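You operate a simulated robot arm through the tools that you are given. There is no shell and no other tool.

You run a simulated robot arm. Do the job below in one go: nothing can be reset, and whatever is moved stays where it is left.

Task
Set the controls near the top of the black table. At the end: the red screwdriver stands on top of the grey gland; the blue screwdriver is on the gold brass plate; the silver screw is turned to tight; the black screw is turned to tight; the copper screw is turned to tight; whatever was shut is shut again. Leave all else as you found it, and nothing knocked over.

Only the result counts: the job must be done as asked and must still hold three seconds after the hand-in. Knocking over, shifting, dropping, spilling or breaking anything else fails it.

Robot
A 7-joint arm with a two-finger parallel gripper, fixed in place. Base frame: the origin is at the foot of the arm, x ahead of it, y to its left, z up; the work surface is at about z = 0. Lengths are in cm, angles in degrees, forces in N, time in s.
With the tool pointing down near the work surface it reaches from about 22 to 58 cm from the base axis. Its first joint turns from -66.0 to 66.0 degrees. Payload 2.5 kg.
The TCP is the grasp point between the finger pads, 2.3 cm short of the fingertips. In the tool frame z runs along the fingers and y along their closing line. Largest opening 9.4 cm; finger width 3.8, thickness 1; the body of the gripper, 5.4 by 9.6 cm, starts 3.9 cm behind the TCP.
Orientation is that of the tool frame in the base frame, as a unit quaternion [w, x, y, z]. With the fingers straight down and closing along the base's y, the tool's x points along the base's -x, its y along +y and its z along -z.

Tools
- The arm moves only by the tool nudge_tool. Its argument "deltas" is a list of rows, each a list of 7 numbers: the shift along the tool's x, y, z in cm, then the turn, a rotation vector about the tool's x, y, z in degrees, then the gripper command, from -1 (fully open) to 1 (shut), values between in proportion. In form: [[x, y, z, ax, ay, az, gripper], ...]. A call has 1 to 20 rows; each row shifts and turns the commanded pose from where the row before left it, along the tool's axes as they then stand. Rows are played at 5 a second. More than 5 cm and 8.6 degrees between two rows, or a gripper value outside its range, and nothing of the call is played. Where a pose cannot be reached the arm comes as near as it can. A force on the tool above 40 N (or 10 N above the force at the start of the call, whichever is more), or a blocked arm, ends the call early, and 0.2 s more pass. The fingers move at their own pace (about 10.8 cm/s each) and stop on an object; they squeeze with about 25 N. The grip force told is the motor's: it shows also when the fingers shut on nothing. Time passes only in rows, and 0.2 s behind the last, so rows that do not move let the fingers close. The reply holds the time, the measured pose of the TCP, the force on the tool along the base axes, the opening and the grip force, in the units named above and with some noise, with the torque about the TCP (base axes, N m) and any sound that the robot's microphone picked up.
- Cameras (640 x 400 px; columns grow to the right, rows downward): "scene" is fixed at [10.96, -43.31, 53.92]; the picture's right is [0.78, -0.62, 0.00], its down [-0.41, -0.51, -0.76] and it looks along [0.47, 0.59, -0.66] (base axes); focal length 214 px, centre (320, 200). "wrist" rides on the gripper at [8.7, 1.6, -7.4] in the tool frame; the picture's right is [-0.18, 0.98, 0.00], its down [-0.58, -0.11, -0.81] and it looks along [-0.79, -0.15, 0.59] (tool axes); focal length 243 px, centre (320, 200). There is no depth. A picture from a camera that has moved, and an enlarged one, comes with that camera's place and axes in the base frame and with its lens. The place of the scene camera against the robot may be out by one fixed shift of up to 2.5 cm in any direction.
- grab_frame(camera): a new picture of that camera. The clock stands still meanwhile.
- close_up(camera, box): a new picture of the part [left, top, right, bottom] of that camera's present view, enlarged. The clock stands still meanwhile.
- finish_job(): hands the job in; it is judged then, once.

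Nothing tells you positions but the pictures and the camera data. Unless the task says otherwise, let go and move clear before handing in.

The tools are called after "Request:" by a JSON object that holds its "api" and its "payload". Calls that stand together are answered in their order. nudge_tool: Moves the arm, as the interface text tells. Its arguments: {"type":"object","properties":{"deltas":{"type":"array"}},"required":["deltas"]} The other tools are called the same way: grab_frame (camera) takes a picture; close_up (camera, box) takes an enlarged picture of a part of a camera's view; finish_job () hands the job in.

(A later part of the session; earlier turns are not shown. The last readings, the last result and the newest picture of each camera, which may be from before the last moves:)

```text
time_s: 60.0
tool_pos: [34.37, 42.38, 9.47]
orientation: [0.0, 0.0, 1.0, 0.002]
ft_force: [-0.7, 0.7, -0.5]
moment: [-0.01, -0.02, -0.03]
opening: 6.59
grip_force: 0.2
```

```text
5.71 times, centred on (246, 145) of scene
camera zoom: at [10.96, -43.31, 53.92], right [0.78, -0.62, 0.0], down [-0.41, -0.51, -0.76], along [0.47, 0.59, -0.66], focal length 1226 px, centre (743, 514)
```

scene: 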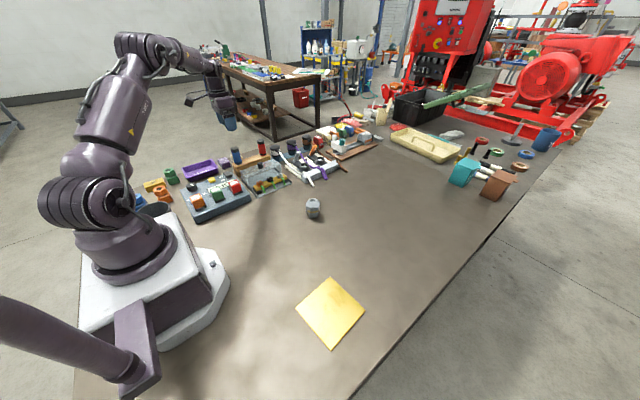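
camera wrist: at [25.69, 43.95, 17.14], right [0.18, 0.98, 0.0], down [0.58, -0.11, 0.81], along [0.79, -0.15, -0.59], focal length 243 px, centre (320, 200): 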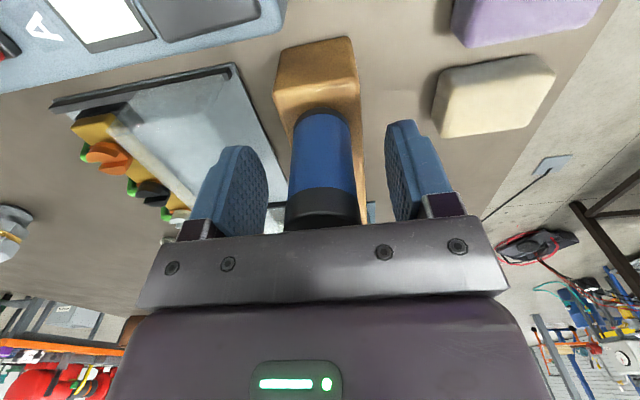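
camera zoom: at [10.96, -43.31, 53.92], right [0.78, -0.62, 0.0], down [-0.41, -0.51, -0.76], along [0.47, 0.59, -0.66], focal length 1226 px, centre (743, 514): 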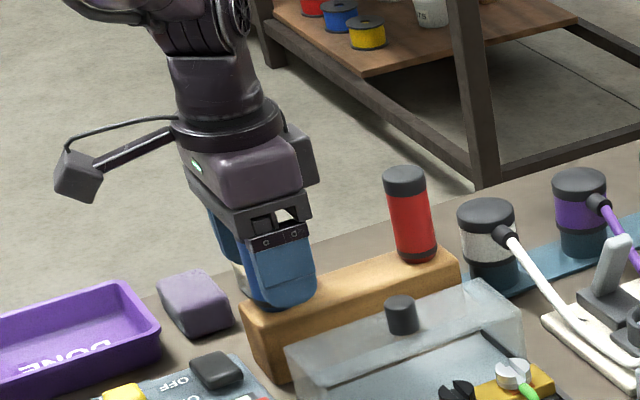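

The blue screwdriver sits between the pads without contact, so I'll close on it.

Request:
{"api": "nudge_tool", "payload": {"deltas": [[0, 0, 0, 0, 0, 0, 0.1], [0, 0, 0, 0, 0, 0, 0.5], [0, 0, 0, 0, 0, 0, 1], [0, 0, 0, 0, 0, 0, 1], [0, 0, 0, 0, 0, 0, 1]]}}

Request:
{"api": "close_up", "payload": {"camera": "wrist", "box": [220, 80, 420, 205]}}

```text
time_s: 61.2
tool_pos: [34.24, 42.41, 9.66]
orientation: [0.0, -0.001, 1.0, 0.002]
ft_force: [-0.3, 0.1, -0.8]
moment: [0.04, 0.01, 0.01]
opening: 2.66
grip_force: 25.7
```

```text
3.20 times, centred on (320, 142) of wrist
camera zoom: at [25.69, 43.95, 17.16], right [0.18, 0.98, 0.0], down [0.58, -0.11, 0.81], along [0.79, -0.15, -0.59], focal length 776 px, centre (320, 384)
```

zoom: 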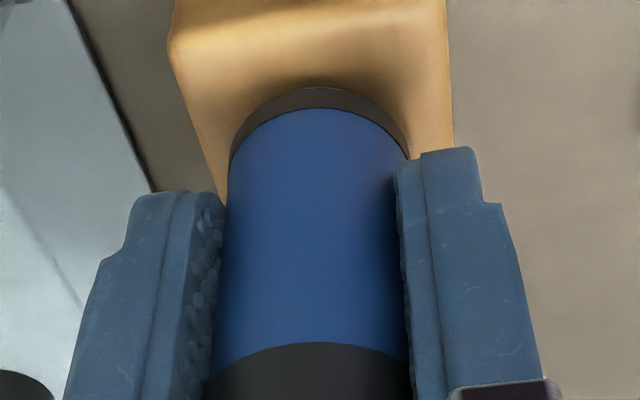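

Gripped with an opening of 2.66 cm. I'll lift straight up slowly and look at what is underneath.

Request:
{"api": "nudge_tool", "payload": {"deltas": [[0, 0, -0.5, 0, 0, 0, 1], [0, 0, -1, 0, 0, 0, 1], [0, 0, -1.5, 0, 0, 0, 1], [0, 0, -2, 0, 0, 0, 1], [0, 0, -2.5, 0, 0, 0, 1], [0, 0, -2.5, 0, 0, 0, 1], [0, 0, 0, 0, 0, 0, 1]]}}

Request:
{"api": "close_up", "payload": {"camera": "scene", "box": [190, 90, 302, 160]}}

Request:
{"api": "grab_frame", "payload": {"camera": "wrist"}}

```text
time_s: 62.8
tool_pos: [34.18, 42.3, 19.62]
orientation: [0.0, -0.001, 1.0, 0.001]
ft_force: [0.6, -0.4, -1.2]
moment: [0.01, -0.01, -0.03]
opening: 2.67
grip_force: 24.8
```

```text
5.71 times, centred on (246, 125) of scene
camera zoom: at [10.96, -43.31, 53.92], right [0.78, -0.62, 0.0], down [-0.41, -0.51, -0.76], along [0.47, 0.59, -0.66], focal length 1226 px, centre (743, 629)
```

zoom: 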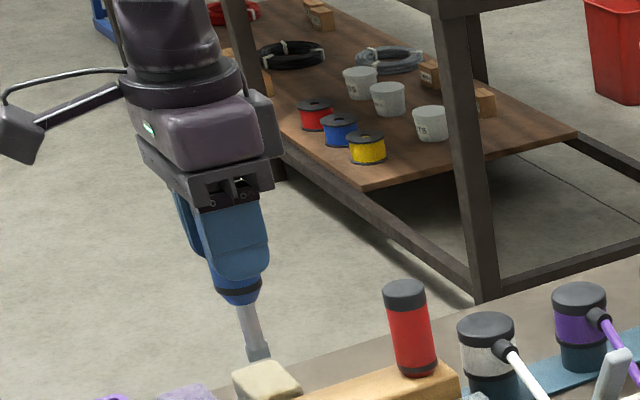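

```text
taken
camera wrist: at [25.61, 43.9, 27.18], right [0.18, 0.98, 0.0], down [0.58, -0.11, 0.81], along [0.79, -0.15, -0.59], focal length 243 px, centre (320, 200)
```

wrist: 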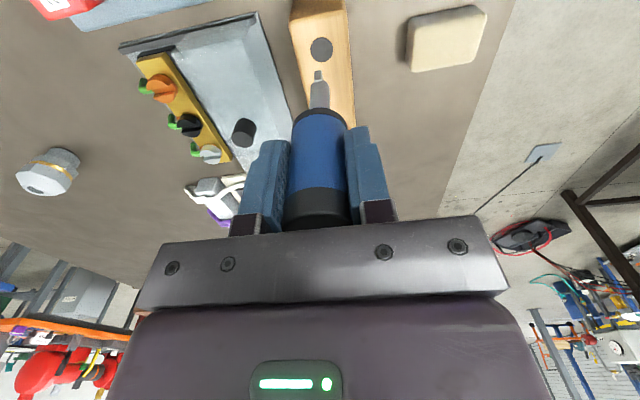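

The blue screwdriver has a shaft about 4 cm long that was sitting in a hole in the block, so it can't stand on the plate and must be laid down. I'll put it back in its hole and regrip it with the hand tilted, so it can be laid flat later.

Request:
{"api": "nudge_tool", "payload": {"deltas": [[0, 0, 2.5, 0, 0, 0, 1], [0, 0, 2, 0, 0, 0, 1], [0, 0, 1.5, 0, 0, 0, 1], [0, 0, 1, 0, 0, 0, 1], [0, 0, 1, 0, 0, 0, 1], [0, 0, 1, 0, 0, 0, 1], [0, 0, 0.6, 0, 0, 0, 1], [0, 0, 0.3, 0, 0, 0, 1], [0, 0, 0, 0, 0, 0, 1]]}}

Request:
{"api": "close_up", "payload": {"camera": "wrist", "box": [220, 80, 420, 205]}}

Request:
{"api": "close_up", "payload": {"camera": "scene", "box": [190, 110, 302, 180]}}

```text
time_s: 64.8
tool_pos: [34.26, 42.43, 9.79]
orientation: [0.0, -0.001, 1.0, 0.001]
ft_force: [0.2, 0.1, -1.4]
moment: [-0.03, -0.02, 0.0]
opening: 2.67
grip_force: 24.6
```

```text
3.20 times, centred on (320, 142) of wrist
camera zoom: at [25.69, 43.94, 17.24], right [0.18, 0.98, 0.0], down [0.58, -0.11, 0.81], along [0.79, -0.15, -0.59], focal length 776 px, centre (320, 384)
```

zoom: 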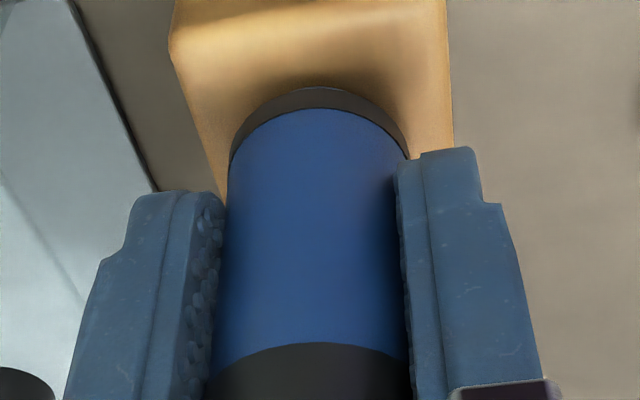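

```text
5.71 times, centred on (246, 145) of scene
camera zoom: at [10.96, -43.31, 53.92], right [0.78, -0.62, 0.0], down [-0.41, -0.51, -0.76], along [0.47, 0.59, -0.66], focal length 1226 px, centre (743, 514)
```

zoom: 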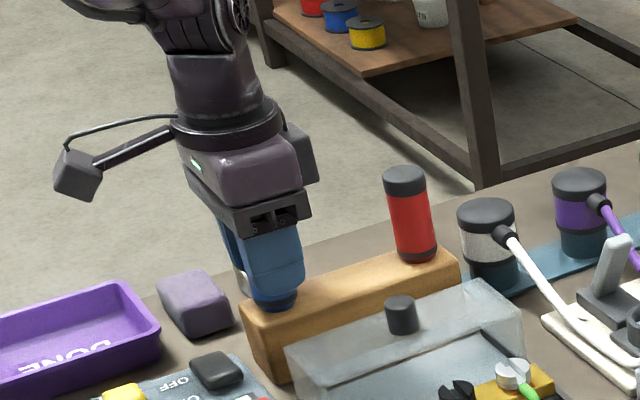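

The blue screwdriver is back in its hole. I'll release it and rise straight up.

Request:
{"api": "nudge_tool", "payload": {"deltas": [[0, 0, 0.05, 0, 0, 0, 1], [0, 0, 0, 0, 0, 0, 0.3], [0, 0, 0, 0, 0, 0, -0.2], [0, 0, 0, 0, 0, 0, -0.4], [0, 0, 0, 0, 0, 0, -0.4], [0, 0, -1, 0, 0, 0, -0.4], [0, 0, -2, 0, 0, 0, -0.4], [0, 0, -2.5, 0, 0, 0, -0.4], [0, 0, -2.5, 0, 0, 0, -0.4], [0, 0, -2.3, 0, 0, 0, -0.4], [0, 0, 0, 0, 0, 0, -0.4]]}}

Request:
{"api": "close_up", "payload": {"camera": "scene", "box": [190, 90, 302, 160]}}

Request:
{"api": "grab_frame", "payload": {"camera": "wrist"}}

```text
time_s: 67.2
tool_pos: [34.34, 42.3, 20.16]
orientation: [0.0, 0.0, 1.0, 0.002]
ft_force: [0.9, 0.7, 0.1]
moment: [-0.03, 0.04, 0.0]
opening: 6.59
grip_force: 0.2
```

```text
5.71 times, centred on (246, 125) of scene
camera zoom: at [10.96, -43.31, 53.92], right [0.78, -0.62, 0.0], down [-0.41, -0.51, -0.76], along [0.47, 0.59, -0.66], focal length 1226 px, centre (743, 629)
```

zoom: 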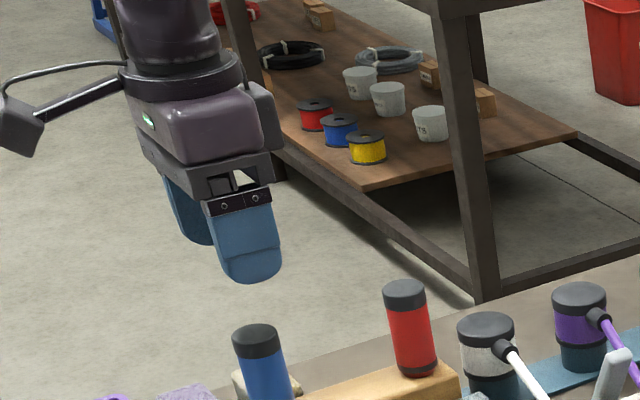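

```text
taken
camera wrist: at [25.73, 43.89, 27.6], right [0.18, 0.98, 0.0], down [0.58, -0.11, 0.81], along [0.79, -0.15, -0.59], focal length 243 px, centre (320, 200)
```

wrist: 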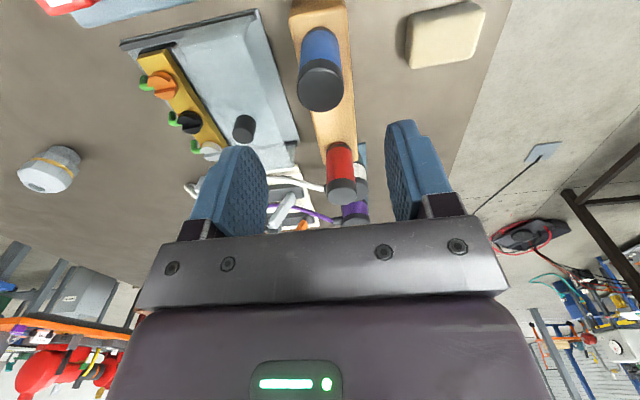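

Blue stands upright in its hole again. I'll back away at height, then turn the hand 20° and tilt it 50° so the fingers point outward.

Request:
{"api": "nudge_tool", "payload": {"deltas": [[2.06, -0.75, 0, 0, 0, 0, -0.4], [2.06, -0.75, 0, 0, 0, 0, -0.4], [2.07, -0.75, 0, 0, 0, 0, -0.4], [0, 0, 0, 0, 0, -6.67, -0.4], [0, 0, 0, 0, 0, -6.67, -0.4], [0, 0, 0, 0, 0, -6.66, -0.4], [0, 0, 0, 0, -8.33, 0, -0.4], [0, 0, 0, 0, -8.33, 0, -0.4], [0, 0, 0, 0, -8.33, 0, -0.4], [0, 0, 0, 0, -8.33, 0, -0.4], [0, 0, 0, 0, -8.34, 0, -0.4], [0, 0, 0, 0, -8.34, 0, -0.4], [0, 0, 0, 0, 0, 0, -0.4]]}}

Request:
{"api": "grab_frame", "payload": {"camera": "scene"}}

Request:
{"api": "grab_frame", "payload": {"camera": "wrist"}}

Request:
{"api": "close_up", "payload": {"camera": "scene", "box": [160, 70, 320, 170]}}

```text
time_s: 70.0
tool_pos: [27.98, 40.07, 19.89]
orientation: [0.416, -0.158, 0.892, 0.075]
ft_force: [-0.2, 0.4, 0.5]
moment: [0.01, -0.02, -0.03]
opening: 6.58
grip_force: 0.0
```

```text
taken
```

scene: 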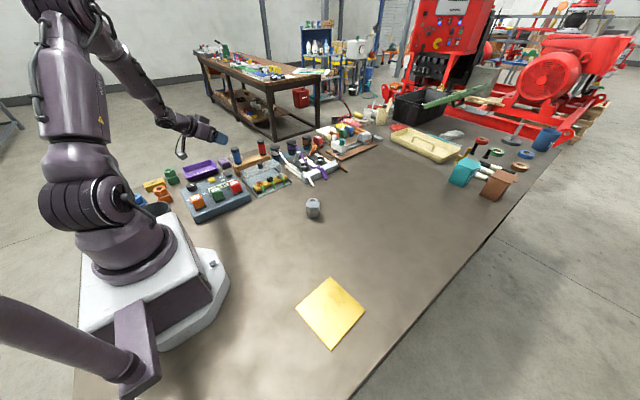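

```text
taken
camera wrist: at [16.97, 37.73, 18.21], right [-0.23, 0.96, 0.14], down [-0.19, -0.19, 0.96], along [0.95, 0.19, 0.23], focal length 243 px, centre (320, 200)
```

wrist: 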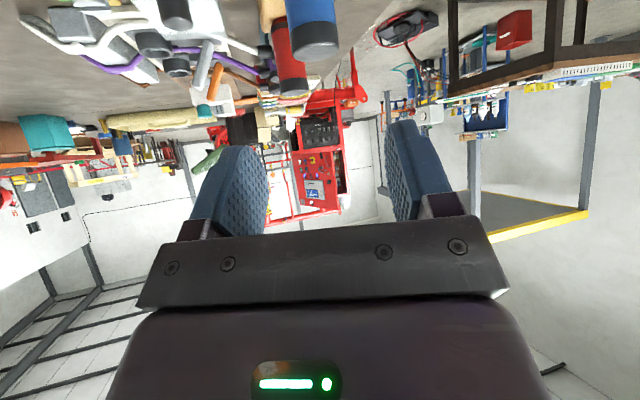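

```text
4.00 times, centred on (240, 120) of scene
camera zoom: at [10.96, -43.31, 53.92], right [0.78, -0.62, 0.0], down [-0.41, -0.51, -0.76], along [0.47, 0.59, -0.66], focal length 858 px, centre (640, 520)
```

zoom: 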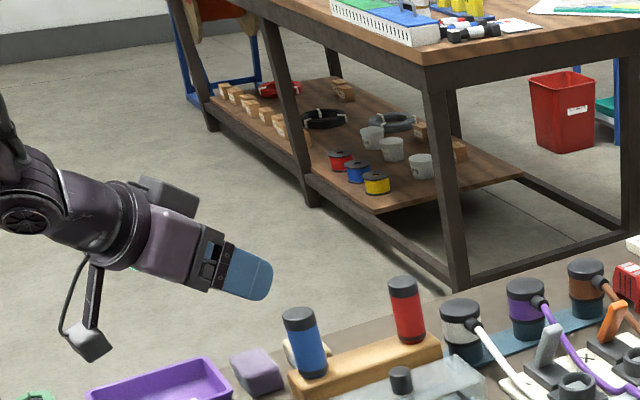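

The arm holds the tilted pose with the fingers pointing outward and down. I'll lower to the approach point about 7 cm short of the blue handle.

Request:
{"api": "nudge_tool", "payload": {"deltas": [[1.1, 0.02, 0.96, 0, 0, 0, -0.4], [1.1, 0.02, 0.96, 0, 0, 0, -0.4], [1.07, 0.01, 0.96, 0, 0, 0, -0.4], [0, 0, 0, 0, 0, 0, -0.4]]}}

Request:
{"api": "grab_frame", "payload": {"camera": "wrist"}}

Request:
{"api": "close_up", "payload": {"camera": "scene", "box": [160, 80, 320, 180]}}

```text
time_s: 71.0
tool_pos: [28.14, 40.24, 15.55]
orientation: [0.417, -0.158, 0.892, 0.076]
ft_force: [-0.2, -0.2, -0.3]
moment: [0.0, 0.01, -0.01]
opening: 6.59
grip_force: 0.0
```

```text
taken
camera wrist: at [17.1, 37.8, 13.79], right [-0.23, 0.96, 0.14], down [-0.19, -0.19, 0.96], along [0.95, 0.19, 0.23], focal length 243 px, centre (320, 200)
```

wrist: 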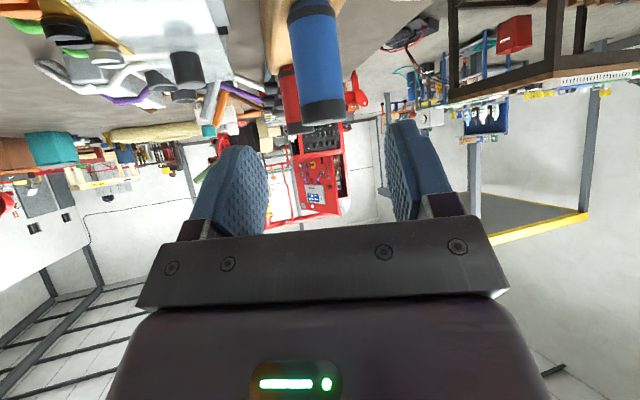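

```text
4.00 times, centred on (240, 130) of scene
camera zoom: at [10.96, -43.31, 53.92], right [0.78, -0.62, 0.0], down [-0.41, -0.51, -0.76], along [0.47, 0.59, -0.66], focal length 858 px, centre (640, 480)
```

zoom: 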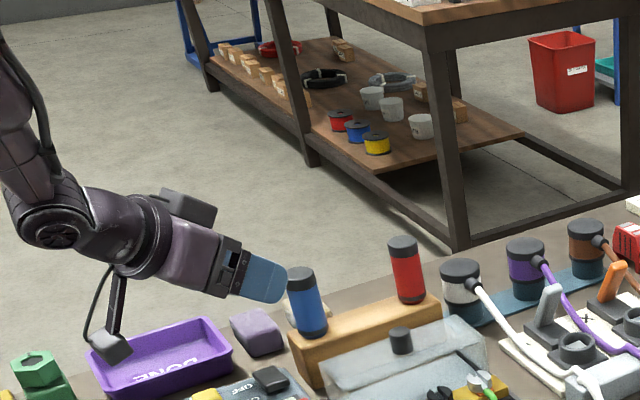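

Blue lies on the hand's centre line, about 8.5 cm ahead of the grasp point. I'll advance along the fingers in two stages.

Request:
{"api": "nudge_tool", "payload": {"deltas": [[0.04, -0.06, 1.3, 0, 0, 0, -0.4], [0.04, 0, 1.3, 0, 0, 0, -0.4], [0, 0, 1.2, 0, 0, 0, -0.4], [0, 0, 0, 0, 0, 0, -0.4]]}}

Request:
{"api": "grab_frame", "payload": {"camera": "wrist"}}

Request:
{"api": "close_up", "payload": {"camera": "scene", "box": [160, 100, 288, 180]}}

```text
time_s: 72.0
tool_pos: [30.97, 41.16, 13.02]
orientation: [0.417, -0.158, 0.892, 0.076]
ft_force: [0.6, -0.4, 0.4]
moment: [0.0, -0.02, 0.0]
opening: 6.6
grip_force: 0.2
```

```text
taken
camera wrist: at [19.8, 38.77, 11.3], right [-0.23, 0.96, 0.14], down [-0.19, -0.19, 0.96], along [0.95, 0.19, 0.23], focal length 243 px, centre (320, 200)
```

wrist: 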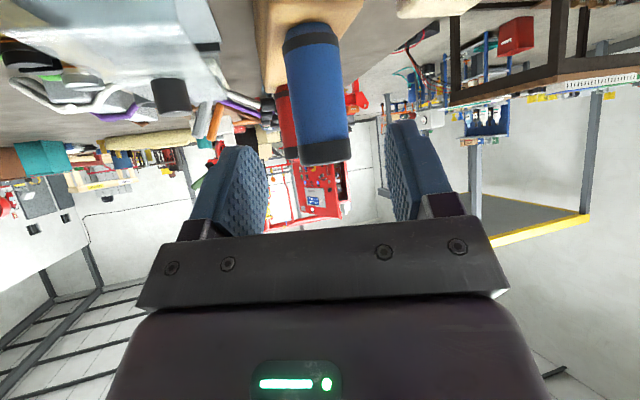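

```text
5.00 times, centred on (224, 140) of scene
camera zoom: at [10.96, -43.31, 53.92], right [0.78, -0.62, 0.0], down [-0.41, -0.51, -0.76], along [0.47, 0.59, -0.66], focal length 1072 px, centre (800, 500)
```

zoom: 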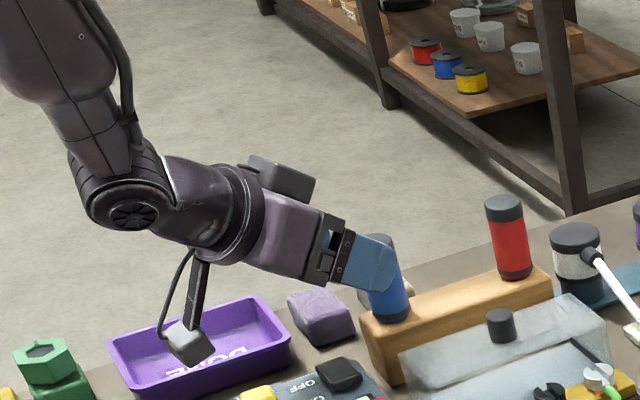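

Everything is clear. I'll advance the last 3 cm so the handle lies near the fingertips.

Request:
{"api": "nudge_tool", "payload": {"deltas": [[0, 0, 1.1, 0, 0, 0, -0.4], [0, 0, 1.0, 0, 0, 0, -0.4], [0, 0, 0.9, 0, 0, 0, -0.4], [0, 0, 0, 0, 0, 0, -0.4]]}}

Request:
{"api": "grab_frame", "payload": {"camera": "wrist"}}

Request:
{"api": "close_up", "payload": {"camera": "scene", "box": [190, 120, 286, 180]}}

```text
time_s: 73.0
tool_pos: [33.02, 41.85, 11.15]
orientation: [0.416, -0.158, 0.892, 0.075]
ft_force: [0.4, -0.3, 0.1]
moment: [0.01, 0.01, 0.01]
opening: 6.57
grip_force: 0.0
```

```text
taken
camera wrist: at [21.95, 39.58, 9.43], right [-0.23, 0.96, 0.14], down [-0.19, -0.19, 0.96], along [0.95, 0.19, 0.23], focal length 243 px, centre (320, 200)
```

wrist: 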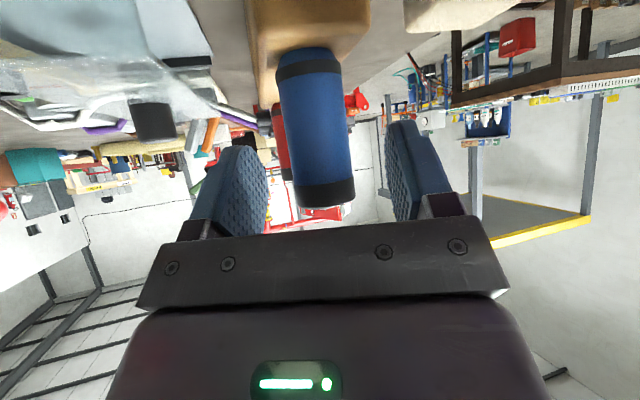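

```text
6.67 times, centred on (238, 150) of scene
camera zoom: at [10.96, -43.31, 53.92], right [0.78, -0.62, 0.0], down [-0.41, -0.51, -0.76], along [0.47, 0.59, -0.66], focal length 1430 px, centre (867, 533)
```

zoom: 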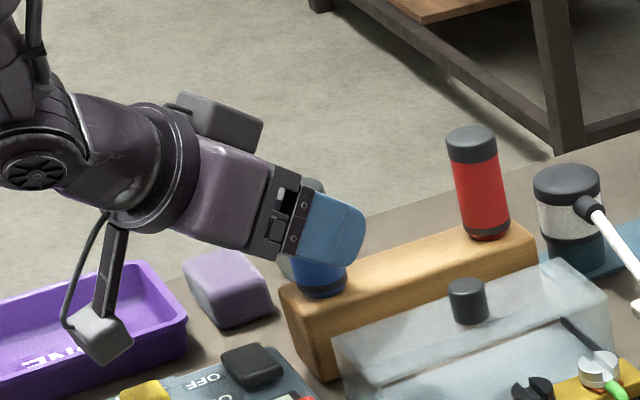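

The handle sits near the fingertips, between the pads. I'll close on it.

Request:
{"api": "nudge_tool", "payload": {"deltas": [[0, 0, 0, 0, 0, 0, 0.1], [0, 0, 0, 0, 0, 0, 0.5], [0, 0, 0, 0, 0, 0, 1], [0, 0, 0, 0, 0, 0, 1], [0, 0, 0, 0, 0, 0, 1]]}}

Request:
{"api": "close_up", "payload": {"camera": "wrist", "box": [220, 20, 420, 145]}}

Request:
{"api": "close_up", "payload": {"camera": "scene", "box": [190, 120, 286, 180]}}

```text
time_s: 74.2
tool_pos: [33.03, 41.98, 11.27]
orientation: [0.416, -0.157, 0.892, 0.075]
ft_force: [0.1, 0.1, -0.5]
moment: [-0.02, -0.04, -0.04]
opening: 2.95
grip_force: 24.8
```

```text
3.20 times, centred on (320, 82) of wrist
camera zoom: at [21.94, 39.57, 9.43], right [-0.23, 0.96, 0.14], down [-0.19, -0.19, 0.96], along [0.95, 0.19, 0.23], focal length 776 px, centre (320, 576)
```

zoom: 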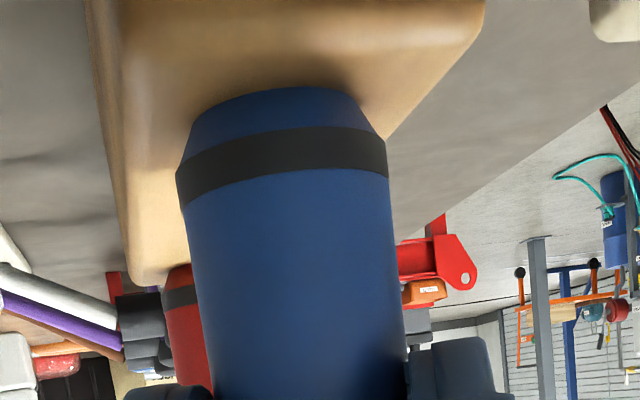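

```text
6.67 times, centred on (238, 150) of scene
camera zoom: at [10.96, -43.31, 53.92], right [0.78, -0.62, 0.0], down [-0.41, -0.51, -0.76], along [0.47, 0.59, -0.66], focal length 1430 px, centre (867, 533)
```

zoom: 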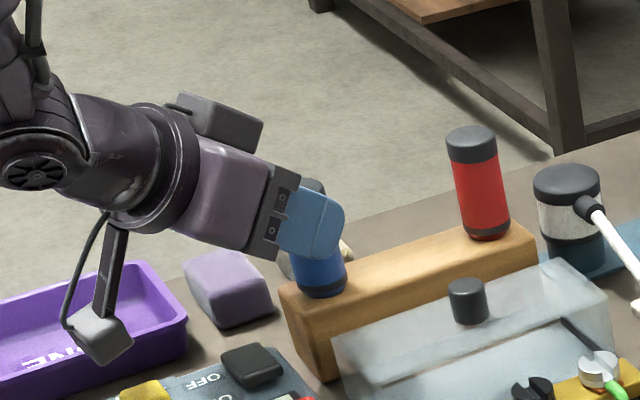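

The handle is gripped with an opening of 2.95 cm. I'll lift straight up (world vertical) slowly by 2 cm and check that it stays vertical in the grip.

Request:
{"api": "nudge_tool", "payload": {"deltas": [[-0.38, 0, -0.32, 0, 0, 0, 1], [-0.38, 0, -0.32, 0, 0, 0, 1], [-0.38, 0, -0.32, 0, 0, 0, 1], [-0.38, 0, -0.32, 0, 0, 0, 1], [0, 0, 0, 0, 0, 0, 1]]}}

Request:
{"api": "close_up", "payload": {"camera": "wrist", "box": [220, 20, 420, 145]}}

Request:
{"api": "close_up", "payload": {"camera": "scene", "box": [190, 120, 286, 180]}}

```text
time_s: 75.4
tool_pos: [32.98, 41.84, 13.11]
orientation: [0.417, -0.157, 0.892, 0.074]
ft_force: [-0.5, -0.2, -1.0]
moment: [0.0, 0.01, -0.02]
opening: 2.94
grip_force: 24.8
```

```text
3.20 times, centred on (320, 82) of wrist
camera zoom: at [21.95, 39.53, 11.42], right [-0.23, 0.96, 0.14], down [-0.19, -0.19, 0.96], along [0.96, 0.19, 0.23], focal length 776 px, centre (320, 576)
```

zoom: 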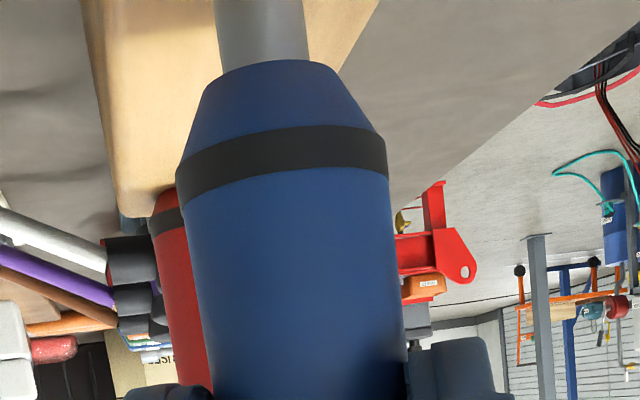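

```text
6.67 times, centred on (238, 150) of scene
camera zoom: at [10.96, -43.31, 53.92], right [0.78, -0.62, 0.0], down [-0.41, -0.51, -0.76], along [0.47, 0.59, -0.66], focal length 1430 px, centre (867, 533)
```

zoom: 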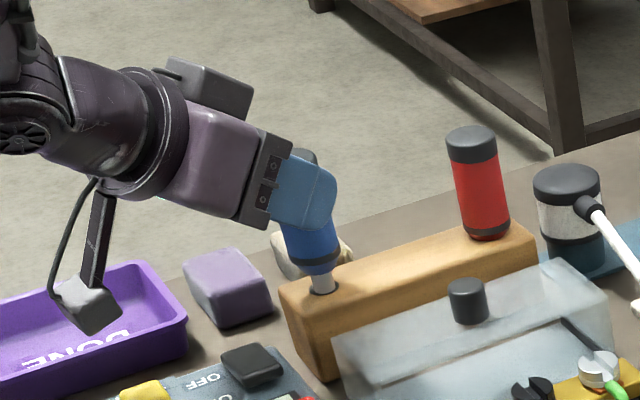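

The screwdriver comes up cleanly and stays vertical in the grip. I'll lift it another 9 cm straight up, clear of the block.

Request:
{"api": "nudge_tool", "payload": {"deltas": [[-0.766, 0, -0.643, 0, 0, 0, 1], [-1.149, 0, -0.964, 0, 0, 0, 1], [-1.149, 0, -0.964, 0, 0, 0, 1], [-1.149, 0, -0.964, 0, 0, 0, 1], [-1.149, 0, -0.964, 0, 0, 0, 1], [-1.149, 0, -0.964, 0, 0, 0, 1], [-0.766, 0, -0.643, 0, 0, 0, 1], [0, 0, 0, 0, 0, 0, 1]]}}

Request:
{"api": "close_up", "payload": {"camera": "scene", "box": [160, 70, 320, 170]}}

Request:
{"api": "grab_frame", "payload": {"camera": "wrist"}}

```text
time_s: 77.2
tool_pos: [33.13, 41.94, 22.62]
orientation: [0.417, -0.158, 0.892, 0.075]
ft_force: [-0.3, 0.5, -1.4]
moment: [0.01, 0.02, 0.01]
opening: 2.95
grip_force: 24.9
```

```text
4.00 times, centred on (240, 120) of scene
camera zoom: at [10.96, -43.31, 53.92], right [0.78, -0.62, 0.0], down [-0.41, -0.51, -0.76], along [0.47, 0.59, -0.66], focal length 858 px, centre (640, 520)
```

zoom: 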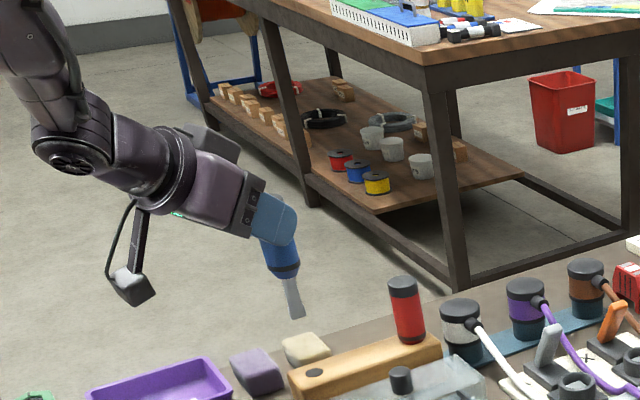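

```text
taken
camera wrist: at [21.95, 39.58, 20.98], right [-0.23, 0.96, 0.14], down [-0.19, -0.19, 0.96], along [0.95, 0.19, 0.23], focal length 243 px, centre (320, 200)
```

wrist: 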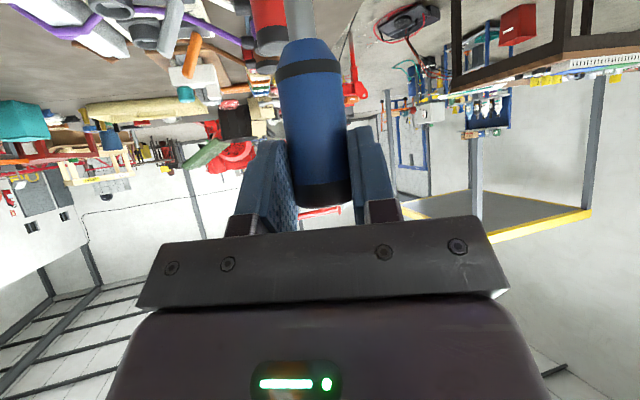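

Blue hangs clear of the block. I'll bring the tool back to vertical in place, which swings the shaft inward at a safe height.

Request:
{"api": "nudge_tool", "payload": {"deltas": [[0, 0, 0, 0, 6, 0, 1], [0, 0, 0, 0, 8, 0, 1], [0, 0, 0, 0, 8, 0, 1], [0, 0, 0, 0, 8, 0, 1], [0, 0, 0, 0, 8, 0, 1], [0, 0, 0, 0, 7, 0, 1], [0, 0, 0, 0, 5, 0, 1], [0, 0, 0, 0, 0, 0, 1]]}}

Request:
{"api": "close_up", "payload": {"camera": "scene", "box": [160, 70, 320, 170]}}

```text
time_s: 79.0
tool_pos: [32.98, 41.82, 22.79]
orientation: [0.0, -0.175, 0.985, 0.002]
ft_force: [1.6, 0.5, -0.2]
moment: [-0.02, -0.02, 0.0]
opening: 0.01
grip_force: 25.0
```

```text
4.00 times, centred on (240, 120) of scene
camera zoom: at [10.96, -43.31, 53.92], right [0.78, -0.62, 0.0], down [-0.41, -0.51, -0.76], along [0.47, 0.59, -0.66], focal length 858 px, centre (640, 520)
```

zoom: 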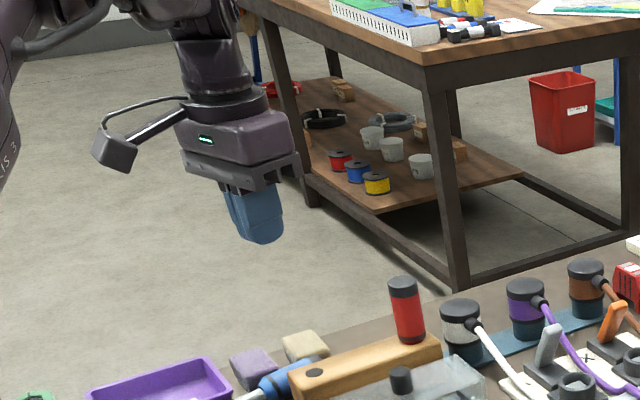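

The blue screwdriver slipped out while tilting. The gripper is shut on nothing and the screwdriver now lies near the wooden block. I'll look closely at where it landed and whether anything else moved.

Request:
{"api": "close_up", "payload": {"camera": "scene", "box": [180, 130, 292, 200]}}

Request:
{"api": "grab_frame", "payload": {"camera": "wrist"}}

Request:
{"api": "grab_frame", "payload": {"camera": "scene"}}

```text
5.71 times, centred on (236, 165) of scene
camera zoom: at [10.96, -43.31, 53.92], right [0.78, -0.62, 0.0], down [-0.41, -0.51, -0.76], along [0.47, 0.59, -0.66], focal length 1226 px, centre (800, 400)
```

zoom: 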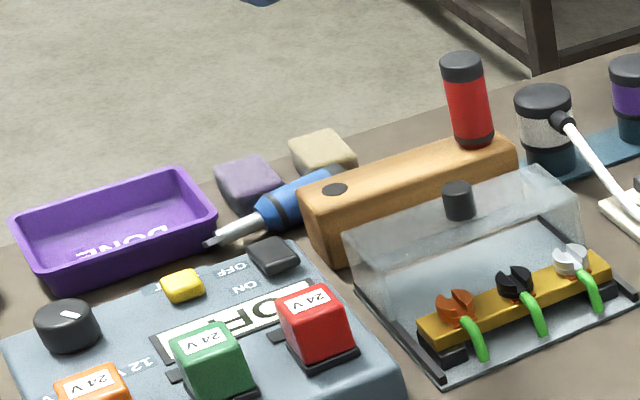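

```text
taken
camera wrist: at [24.41, 40.43, 30.25], right [-0.16, 0.99, 0.0], down [0.58, 0.1, 0.81], along [0.79, 0.13, -0.59], focal length 243 px, centre (320, 200)
```

wrist: 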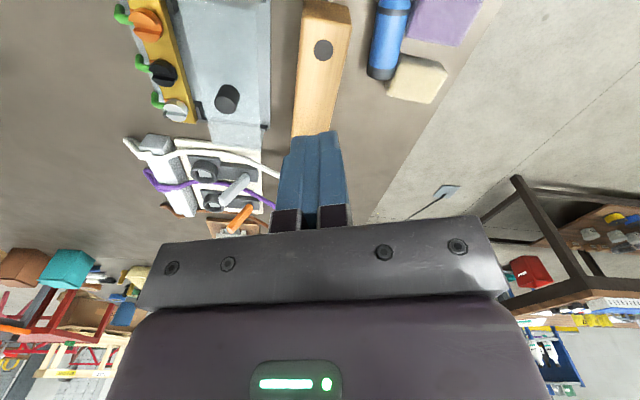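

```text
taken
```

scene: 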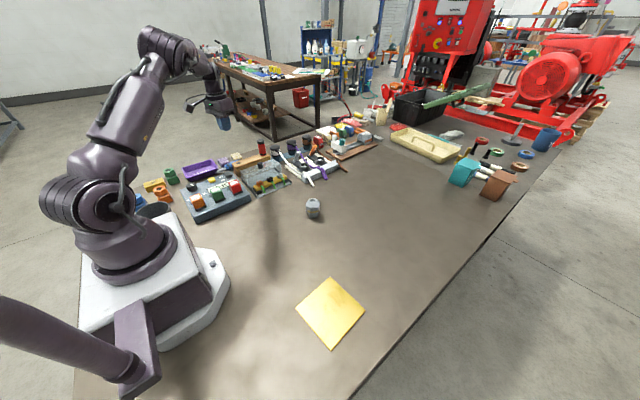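

The blue screwdriver now lies flat on the table behind the block, and the two sponges seem unmoved. I'll repeat the same close-ups as before to compare positions.

Request:
{"api": "close_up", "payload": {"camera": "scene", "box": [190, 120, 286, 180]}}

Request:
{"api": "close_up", "payload": {"camera": "scene", "box": [130, 120, 290, 220]}}

Request:
{"api": "close_up", "payload": {"camera": "wrist", "box": [300, 0, 500, 125]}}

```text
6.67 times, centred on (238, 150) of scene
camera zoom: at [10.96, -43.31, 53.92], right [0.78, -0.62, 0.0], down [-0.41, -0.51, -0.76], along [0.47, 0.59, -0.66], focal length 1430 px, centre (867, 533)
```

zoom: 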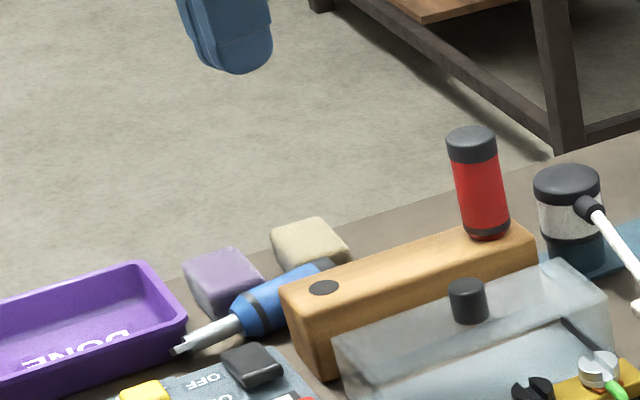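

```text
4.00 times, centred on (210, 170) of scene
camera zoom: at [10.96, -43.31, 53.92], right [0.78, -0.62, 0.0], down [-0.41, -0.51, -0.76], along [0.47, 0.59, -0.66], focal length 858 px, centre (760, 320)
```

zoom: 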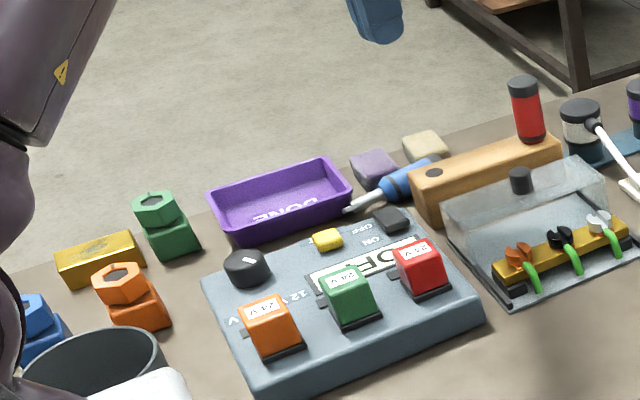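

```text
3.20 times, centred on (400, 62) of wrist
camera zoom: at [24.41, 40.43, 30.25], right [-0.16, 0.99, 0.0], down [0.58, 0.1, 0.81], along [0.79, 0.13, -0.59], focal length 776 px, centre (64, 640)
```

zoom: 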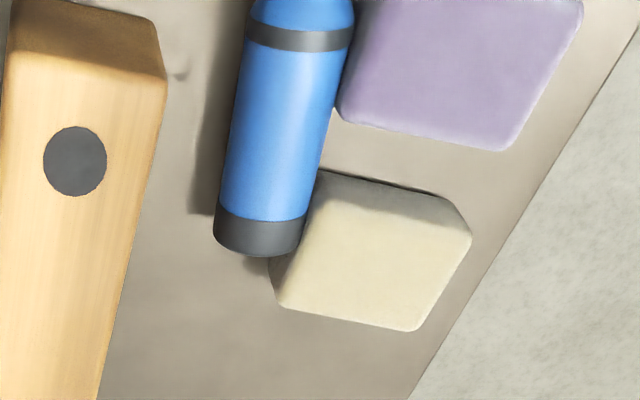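

Nothing else seems to have shifted: the tray, sponges and switches match the earlier pictures. Blue lying flat helps, because I can now pick it from above and lay it on the plate. I'll get a better look by moving back at height.

Request:
{"api": "nudge_tool", "payload": {"deltas": [[2.5, 0, -0.5, 0, 0, 5, 0.5], [2.5, 0, -0.5, 0, 0, 5, 0], [2.5, 0.5, 0, 0, 0, 5, -0.4], [2, 0.5, 0, 0, 0, 5, -0.4], [0, 0, 0, 0, 0, 0, -0.4]]}}

Request:
{"api": "grab_frame", "payload": {"camera": "wrist"}}

Request:
{"api": "close_up", "payload": {"camera": "wrist", "box": [270, 0, 470, 125]}}

```text
time_s: 80.2
tool_pos: [23.6, 40.84, 23.61]
orientation: [0.0, 0.0, 1.0, 0.002]
ft_force: [0.5, 0.7, 0.1]
moment: [-0.04, -0.01, -0.03]
opening: 6.59
grip_force: 0.1
```

```text
taken
camera wrist: at [15.02, 42.39, 31.15], right [0.18, 0.98, 0.0], down [0.58, -0.11, 0.81], along [0.79, -0.15, -0.59], focal length 243 px, centre (320, 200)
```

wrist: 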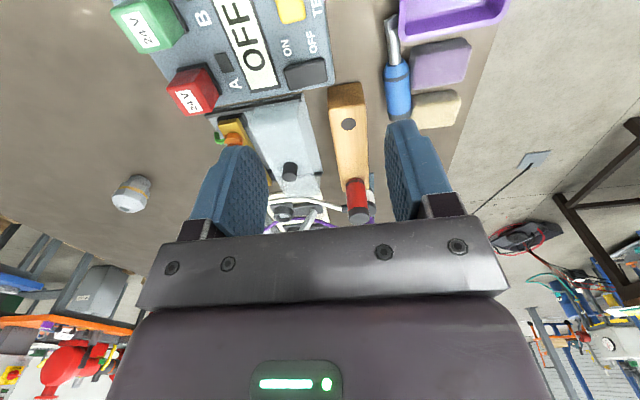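

```text
3.20 times, centred on (370, 62) of wrist
camera zoom: at [15.02, 42.39, 31.15], right [0.18, 0.98, 0.0], down [0.58, -0.11, 0.81], along [0.79, -0.15, -0.59], focal length 776 px, centre (160, 640)
```

zoom: 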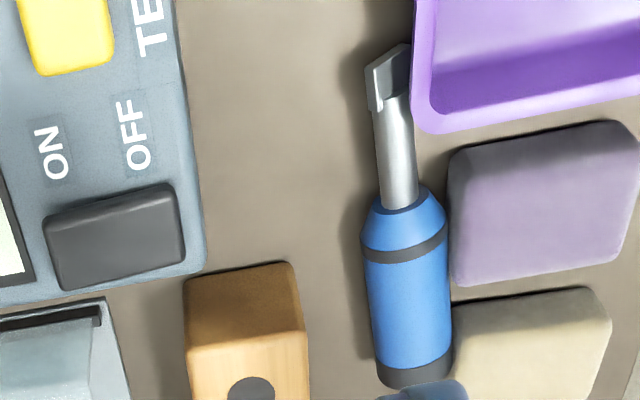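

The view is clear: blue lies along x with its handle beside the two sponges and the tray corner, and it is free only on the block side. I'll measure the sponge heights and gaps before deciding how to get a finger between them.

Request:
{"api": "close_up", "payload": {"camera": "scene", "box": [200, 145, 256, 180]}}

Request:
{"api": "close_up", "payload": {"camera": "wrist", "box": [360, 0, 488, 80]}}

Request:
{"api": "close_up", "payload": {"camera": "wrist", "box": [340, 60, 468, 140]}}

```text
11.43 times, centred on (228, 162) of scene
camera zoom: at [10.96, -43.31, 53.92], right [0.78, -0.62, 0.0], down [-0.41, -0.51, -0.76], along [0.47, 0.59, -0.66], focal length 2451 px, centre (1371, 629)
```

zoom: 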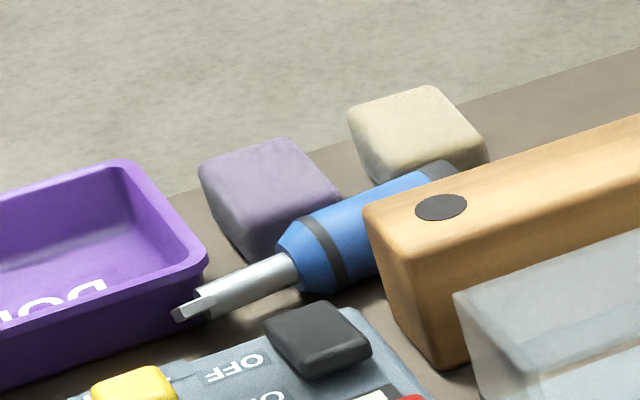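

```text
5.00 times, centred on (424, 40) of wrist
camera zoom: at [15.02, 42.39, 31.15], right [0.18, 0.98, 0.0], down [0.58, -0.11, 0.81], along [0.79, -0.15, -0.59], focal length 1213 px, centre (-200, 1000)
```

zoom: 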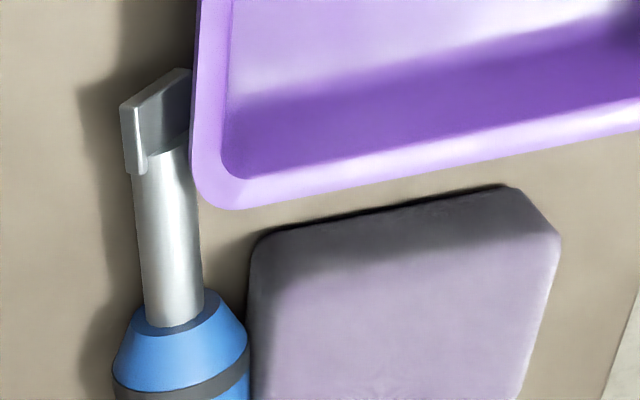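

```text
5.00 times, centred on (404, 100) of wrist
camera zoom: at [15.02, 42.39, 31.15], right [0.18, 0.98, 0.0], down [0.58, -0.11, 0.81], along [0.79, -0.15, -0.59], focal length 1213 px, centre (-100, 700)
```

zoom: 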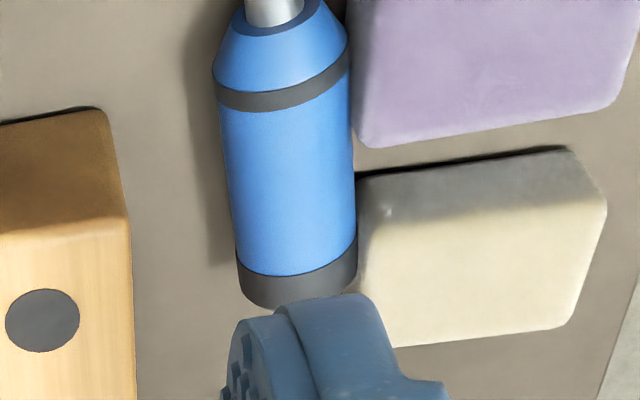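

Blue lies from about (25.8, 47.9) at the tip to (37, 49.5) at the cap, nearly touching the sponges, which are about 2.1 cm tall. The block side is free for nearly 3 cm. My plan is to press lightly on top of the handle with closed fingers and roll it away from the sponges, then grip it. First I'll move above it.

Request:
{"api": "nudge_tool", "payload": {"deltas": [[0, 0, 0, 0, 0, -8, 1], [0, 0, 0, 0, -7.5, 0, 1], [0, 0, 0, 0, -7.5, 0, 1], [-2.076, 1.346, 0.556, 0, 0, 0, 1], [-2.076, 1.346, 0.556, 0, 0, 0, 1], [-2.076, 1.346, 0.556, 0, 0, 0, 1], [-2.076, 1.346, 0.556, 0, 0, 0, 1], [-2.076, 1.346, 0.556, 0, 0, 0, 1], [0.5, 0, 1.868, 0, 0, 0, 1], [0.5, 0, 1.868, 0, 0, 0, 1], [0.5, 0, 1.868, 0, 0, 0, 1], [0.5, 0, 1.868, 0, 0, 0, 1], [0, 0, 0, 0, 0, 0, 1]]}}

Request:
{"api": "grab_frame", "payload": {"camera": "wrist"}}

Request:
{"api": "close_up", "payload": {"camera": "scene", "box": [180, 110, 292, 180]}}

```text
time_s: 83.0
tool_pos: [33.4, 48.9, 15.98]
orientation: [0.13, -0.069, 0.989, 0.011]
ft_force: [0.2, -0.2, -0.2]
moment: [0.02, -0.01, 0.01]
opening: 0.0
grip_force: 24.7
```

```text
taken
camera wrist: at [23.03, 49.14, 20.99], right [0.04, 1.0, 0.05], down [0.36, -0.06, 0.93], along [0.93, -0.02, -0.37], focal length 243 px, centre (320, 200)
```

wrist: 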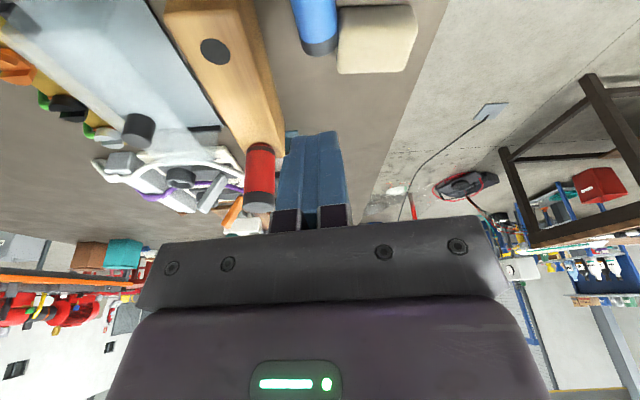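

```text
5.71 times, centred on (236, 145) of scene
camera zoom: at [10.96, -43.31, 53.92], right [0.78, -0.62, 0.0], down [-0.41, -0.51, -0.76], along [0.47, 0.59, -0.66], focal length 1226 px, centre (800, 514)
```

zoom: 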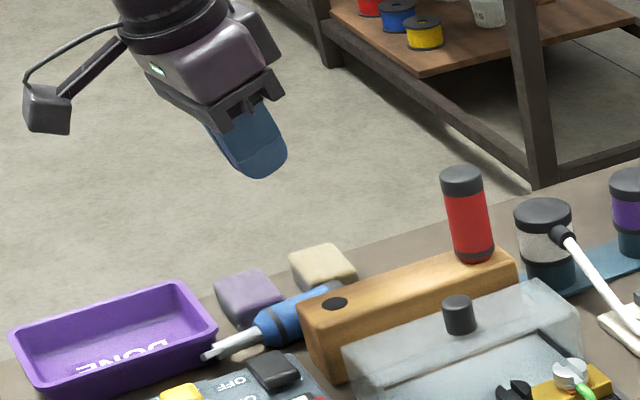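

The arm reaches above the handle with a 15° tilt. I'll take a close-up to fix the handle axis relative to the fingers.

Request:
{"api": "close_up", "payload": {"camera": "wrist", "box": [256, 0, 384, 80]}}

```text
5.00 times, centred on (320, 40) of wrist
camera zoom: at [23.03, 49.14, 20.99], right [0.04, 1.0, 0.05], down [0.36, -0.06, 0.93], along [0.93, -0.02, -0.37], focal length 1213 px, centre (320, 1000)
```

zoom: 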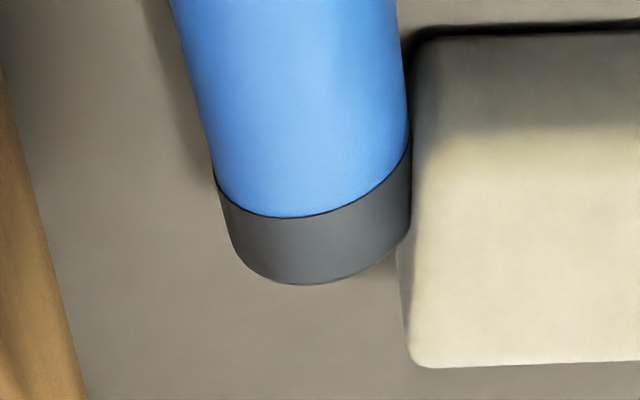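

The handle axis is at y ≈ 49 near x 33. I'll lower the closed fingertips to just above it.

Request:
{"api": "nudge_tool", "payload": {"deltas": [[0.546, 0.012, 1.966, 0, 0, 0, 1], [0.546, 0.012, 1.966, 0, 0, 0, 1], [0.546, 0.012, 1.966, 0, 0, 0, 1], [0.4, 0.012, 1.5, 0, 0, 0, 1], [0.4, 0.012, 1.4, 0, 0, 0, 1], [0, 0, 0, 0, 0, 0, 1]]}}

Request:
{"api": "close_up", "payload": {"camera": "scene", "box": [200, 130, 264, 170]}}

Request:
{"api": "grab_frame", "payload": {"camera": "wrist"}}

```text
time_s: 84.4
tool_pos: [33.22, 49.11, 6.73]
orientation: [0.131, -0.069, 0.989, 0.011]
ft_force: [-0.2, 0.4, -0.1]
moment: [0.0, 0.01, -0.03]
opening: 0.0
grip_force: 24.5
```

```text
10.00 times, centred on (232, 150) of scene
camera zoom: at [10.96, -43.31, 53.92], right [0.78, -0.62, 0.0], down [-0.41, -0.51, -0.76], along [0.47, 0.59, -0.66], focal length 2145 px, centre (1200, 700)
```

zoom: 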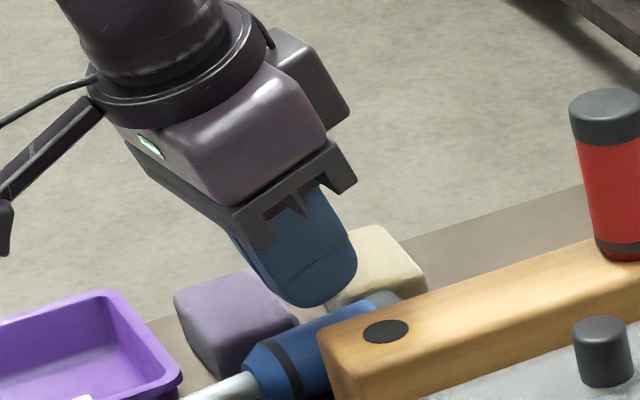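

```text
taken
camera wrist: at [22.95, 49.21, 11.78], right [0.04, 1.0, 0.05], down [0.36, -0.06, 0.93], along [0.93, -0.02, -0.37], focal length 243 px, centre (320, 200)
```

wrist: 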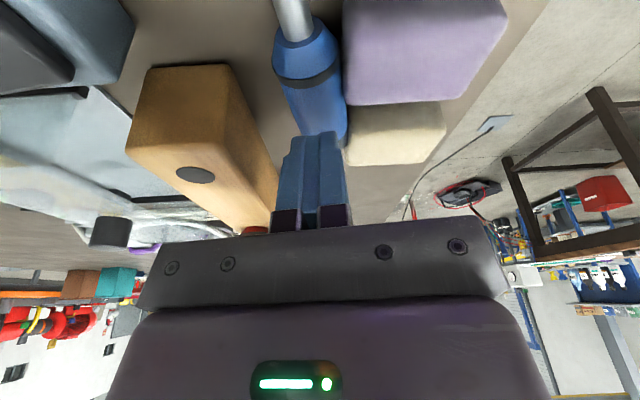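

The fingertips are centred over the handle, about 1.4 cm above it. I'll go down in small steps, watching the force.

Request:
{"api": "nudge_tool", "payload": {"deltas": [[0.13, -0.03, 0.48, 0, 0, 0, 1], [0.13, -0.03, 0.48, 0, 0, 0, 1], [0.05, 0, 0.19, 0, 0, 0, 1], [0, 0, 0, 0, 0, 0, 1]]}}

Request:
{"api": "nudge_tool", "payload": {"deltas": [[0.026, 0, 0.097, 0, 0, 0, 1], [0, 0, 0, 0, 0, 0, 1]]}}

Request:
{"api": "nudge_tool", "payload": {"deltas": [[0.026, 0, 0.097, 0, 0, 0, 1], [0, 0, 0, 0, 0, 0, 1]]}}

```text
time_s: 85.4
tool_pos: [33.27, 49.15, 5.85]
orientation: [0.132, -0.07, 0.989, 0.013]
ft_force: [-4.4, 0.5, 13.1]
moment: [0.05, 0.28, 0.01]
opening: 0.0
grip_force: 24.8
```

```text
time_s: 86.0
tool_pos: [33.39, 49.04, 5.78]
orientation: [0.132, -0.069, 0.989, 0.012]
ft_force: [-5.5, 2.1, 25.0]
moment: [0.06, 0.5, 0.0]
opening: 0.01
grip_force: 25.2
```

```text
time_s: 86.6
tool_pos: [33.32, 49.13, 5.61]
orientation: [0.132, -0.07, 0.989, 0.014]
ft_force: [-7.3, 2.1, 29.1]
moment: [0.07, 0.54, 0.04]
opening: 0.0
grip_force: 24.8
```

Contact came slightly earlier than expected, at about z 5.85, and I'm pressing with 29 N, which is more than needed. I'll ease up to a light press.

Request:
{"api": "nudge_tool", "payload": {"deltas": [[-0.052, 0, -0.193, 0, 0, 0, 1], [0, 0, 0, 0, 0, 0, 1]]}}

Request:
{"api": "close_up", "payload": {"camera": "scene", "box": [200, 130, 264, 170]}}

Request:
{"api": "close_up", "payload": {"camera": "wrist", "box": [240, 0, 400, 100]}}

```text
time_s: 87.2
tool_pos: [33.39, 48.97, 5.78]
orientation: [0.131, -0.07, 0.989, 0.012]
ft_force: [-2.7, 0.8, 22.2]
moment: [0.05, 0.35, 0.02]
opening: 0.03
grip_force: 25.0
```

```text
10.00 times, centred on (232, 150) of scene
camera zoom: at [10.95, -43.32, 53.91], right [0.78, -0.62, 0.0], down [-0.41, -0.51, -0.76], along [0.47, 0.59, -0.65], focal length 2145 px, centre (1200, 700)
```

zoom: 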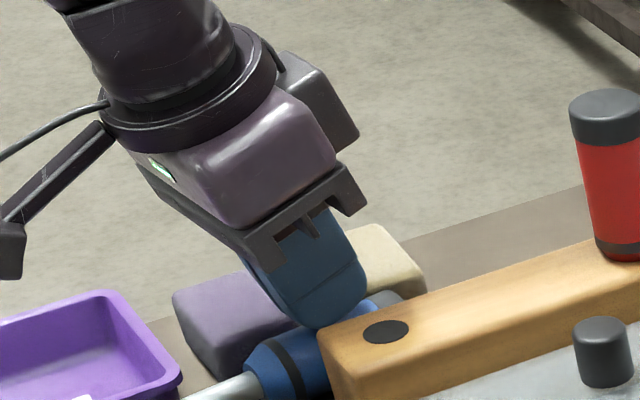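

```text
4.00 times, centred on (320, 50) of wrist
camera zoom: at [23.06, 49.12, 10.75], right [0.04, 1.0, 0.05], down [0.36, -0.06, 0.93], along [0.93, -0.02, -0.36], focal length 970 px, centre (320, 800)
```

zoom: 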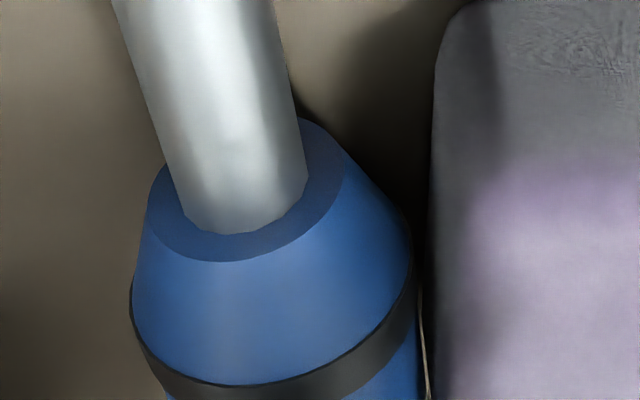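

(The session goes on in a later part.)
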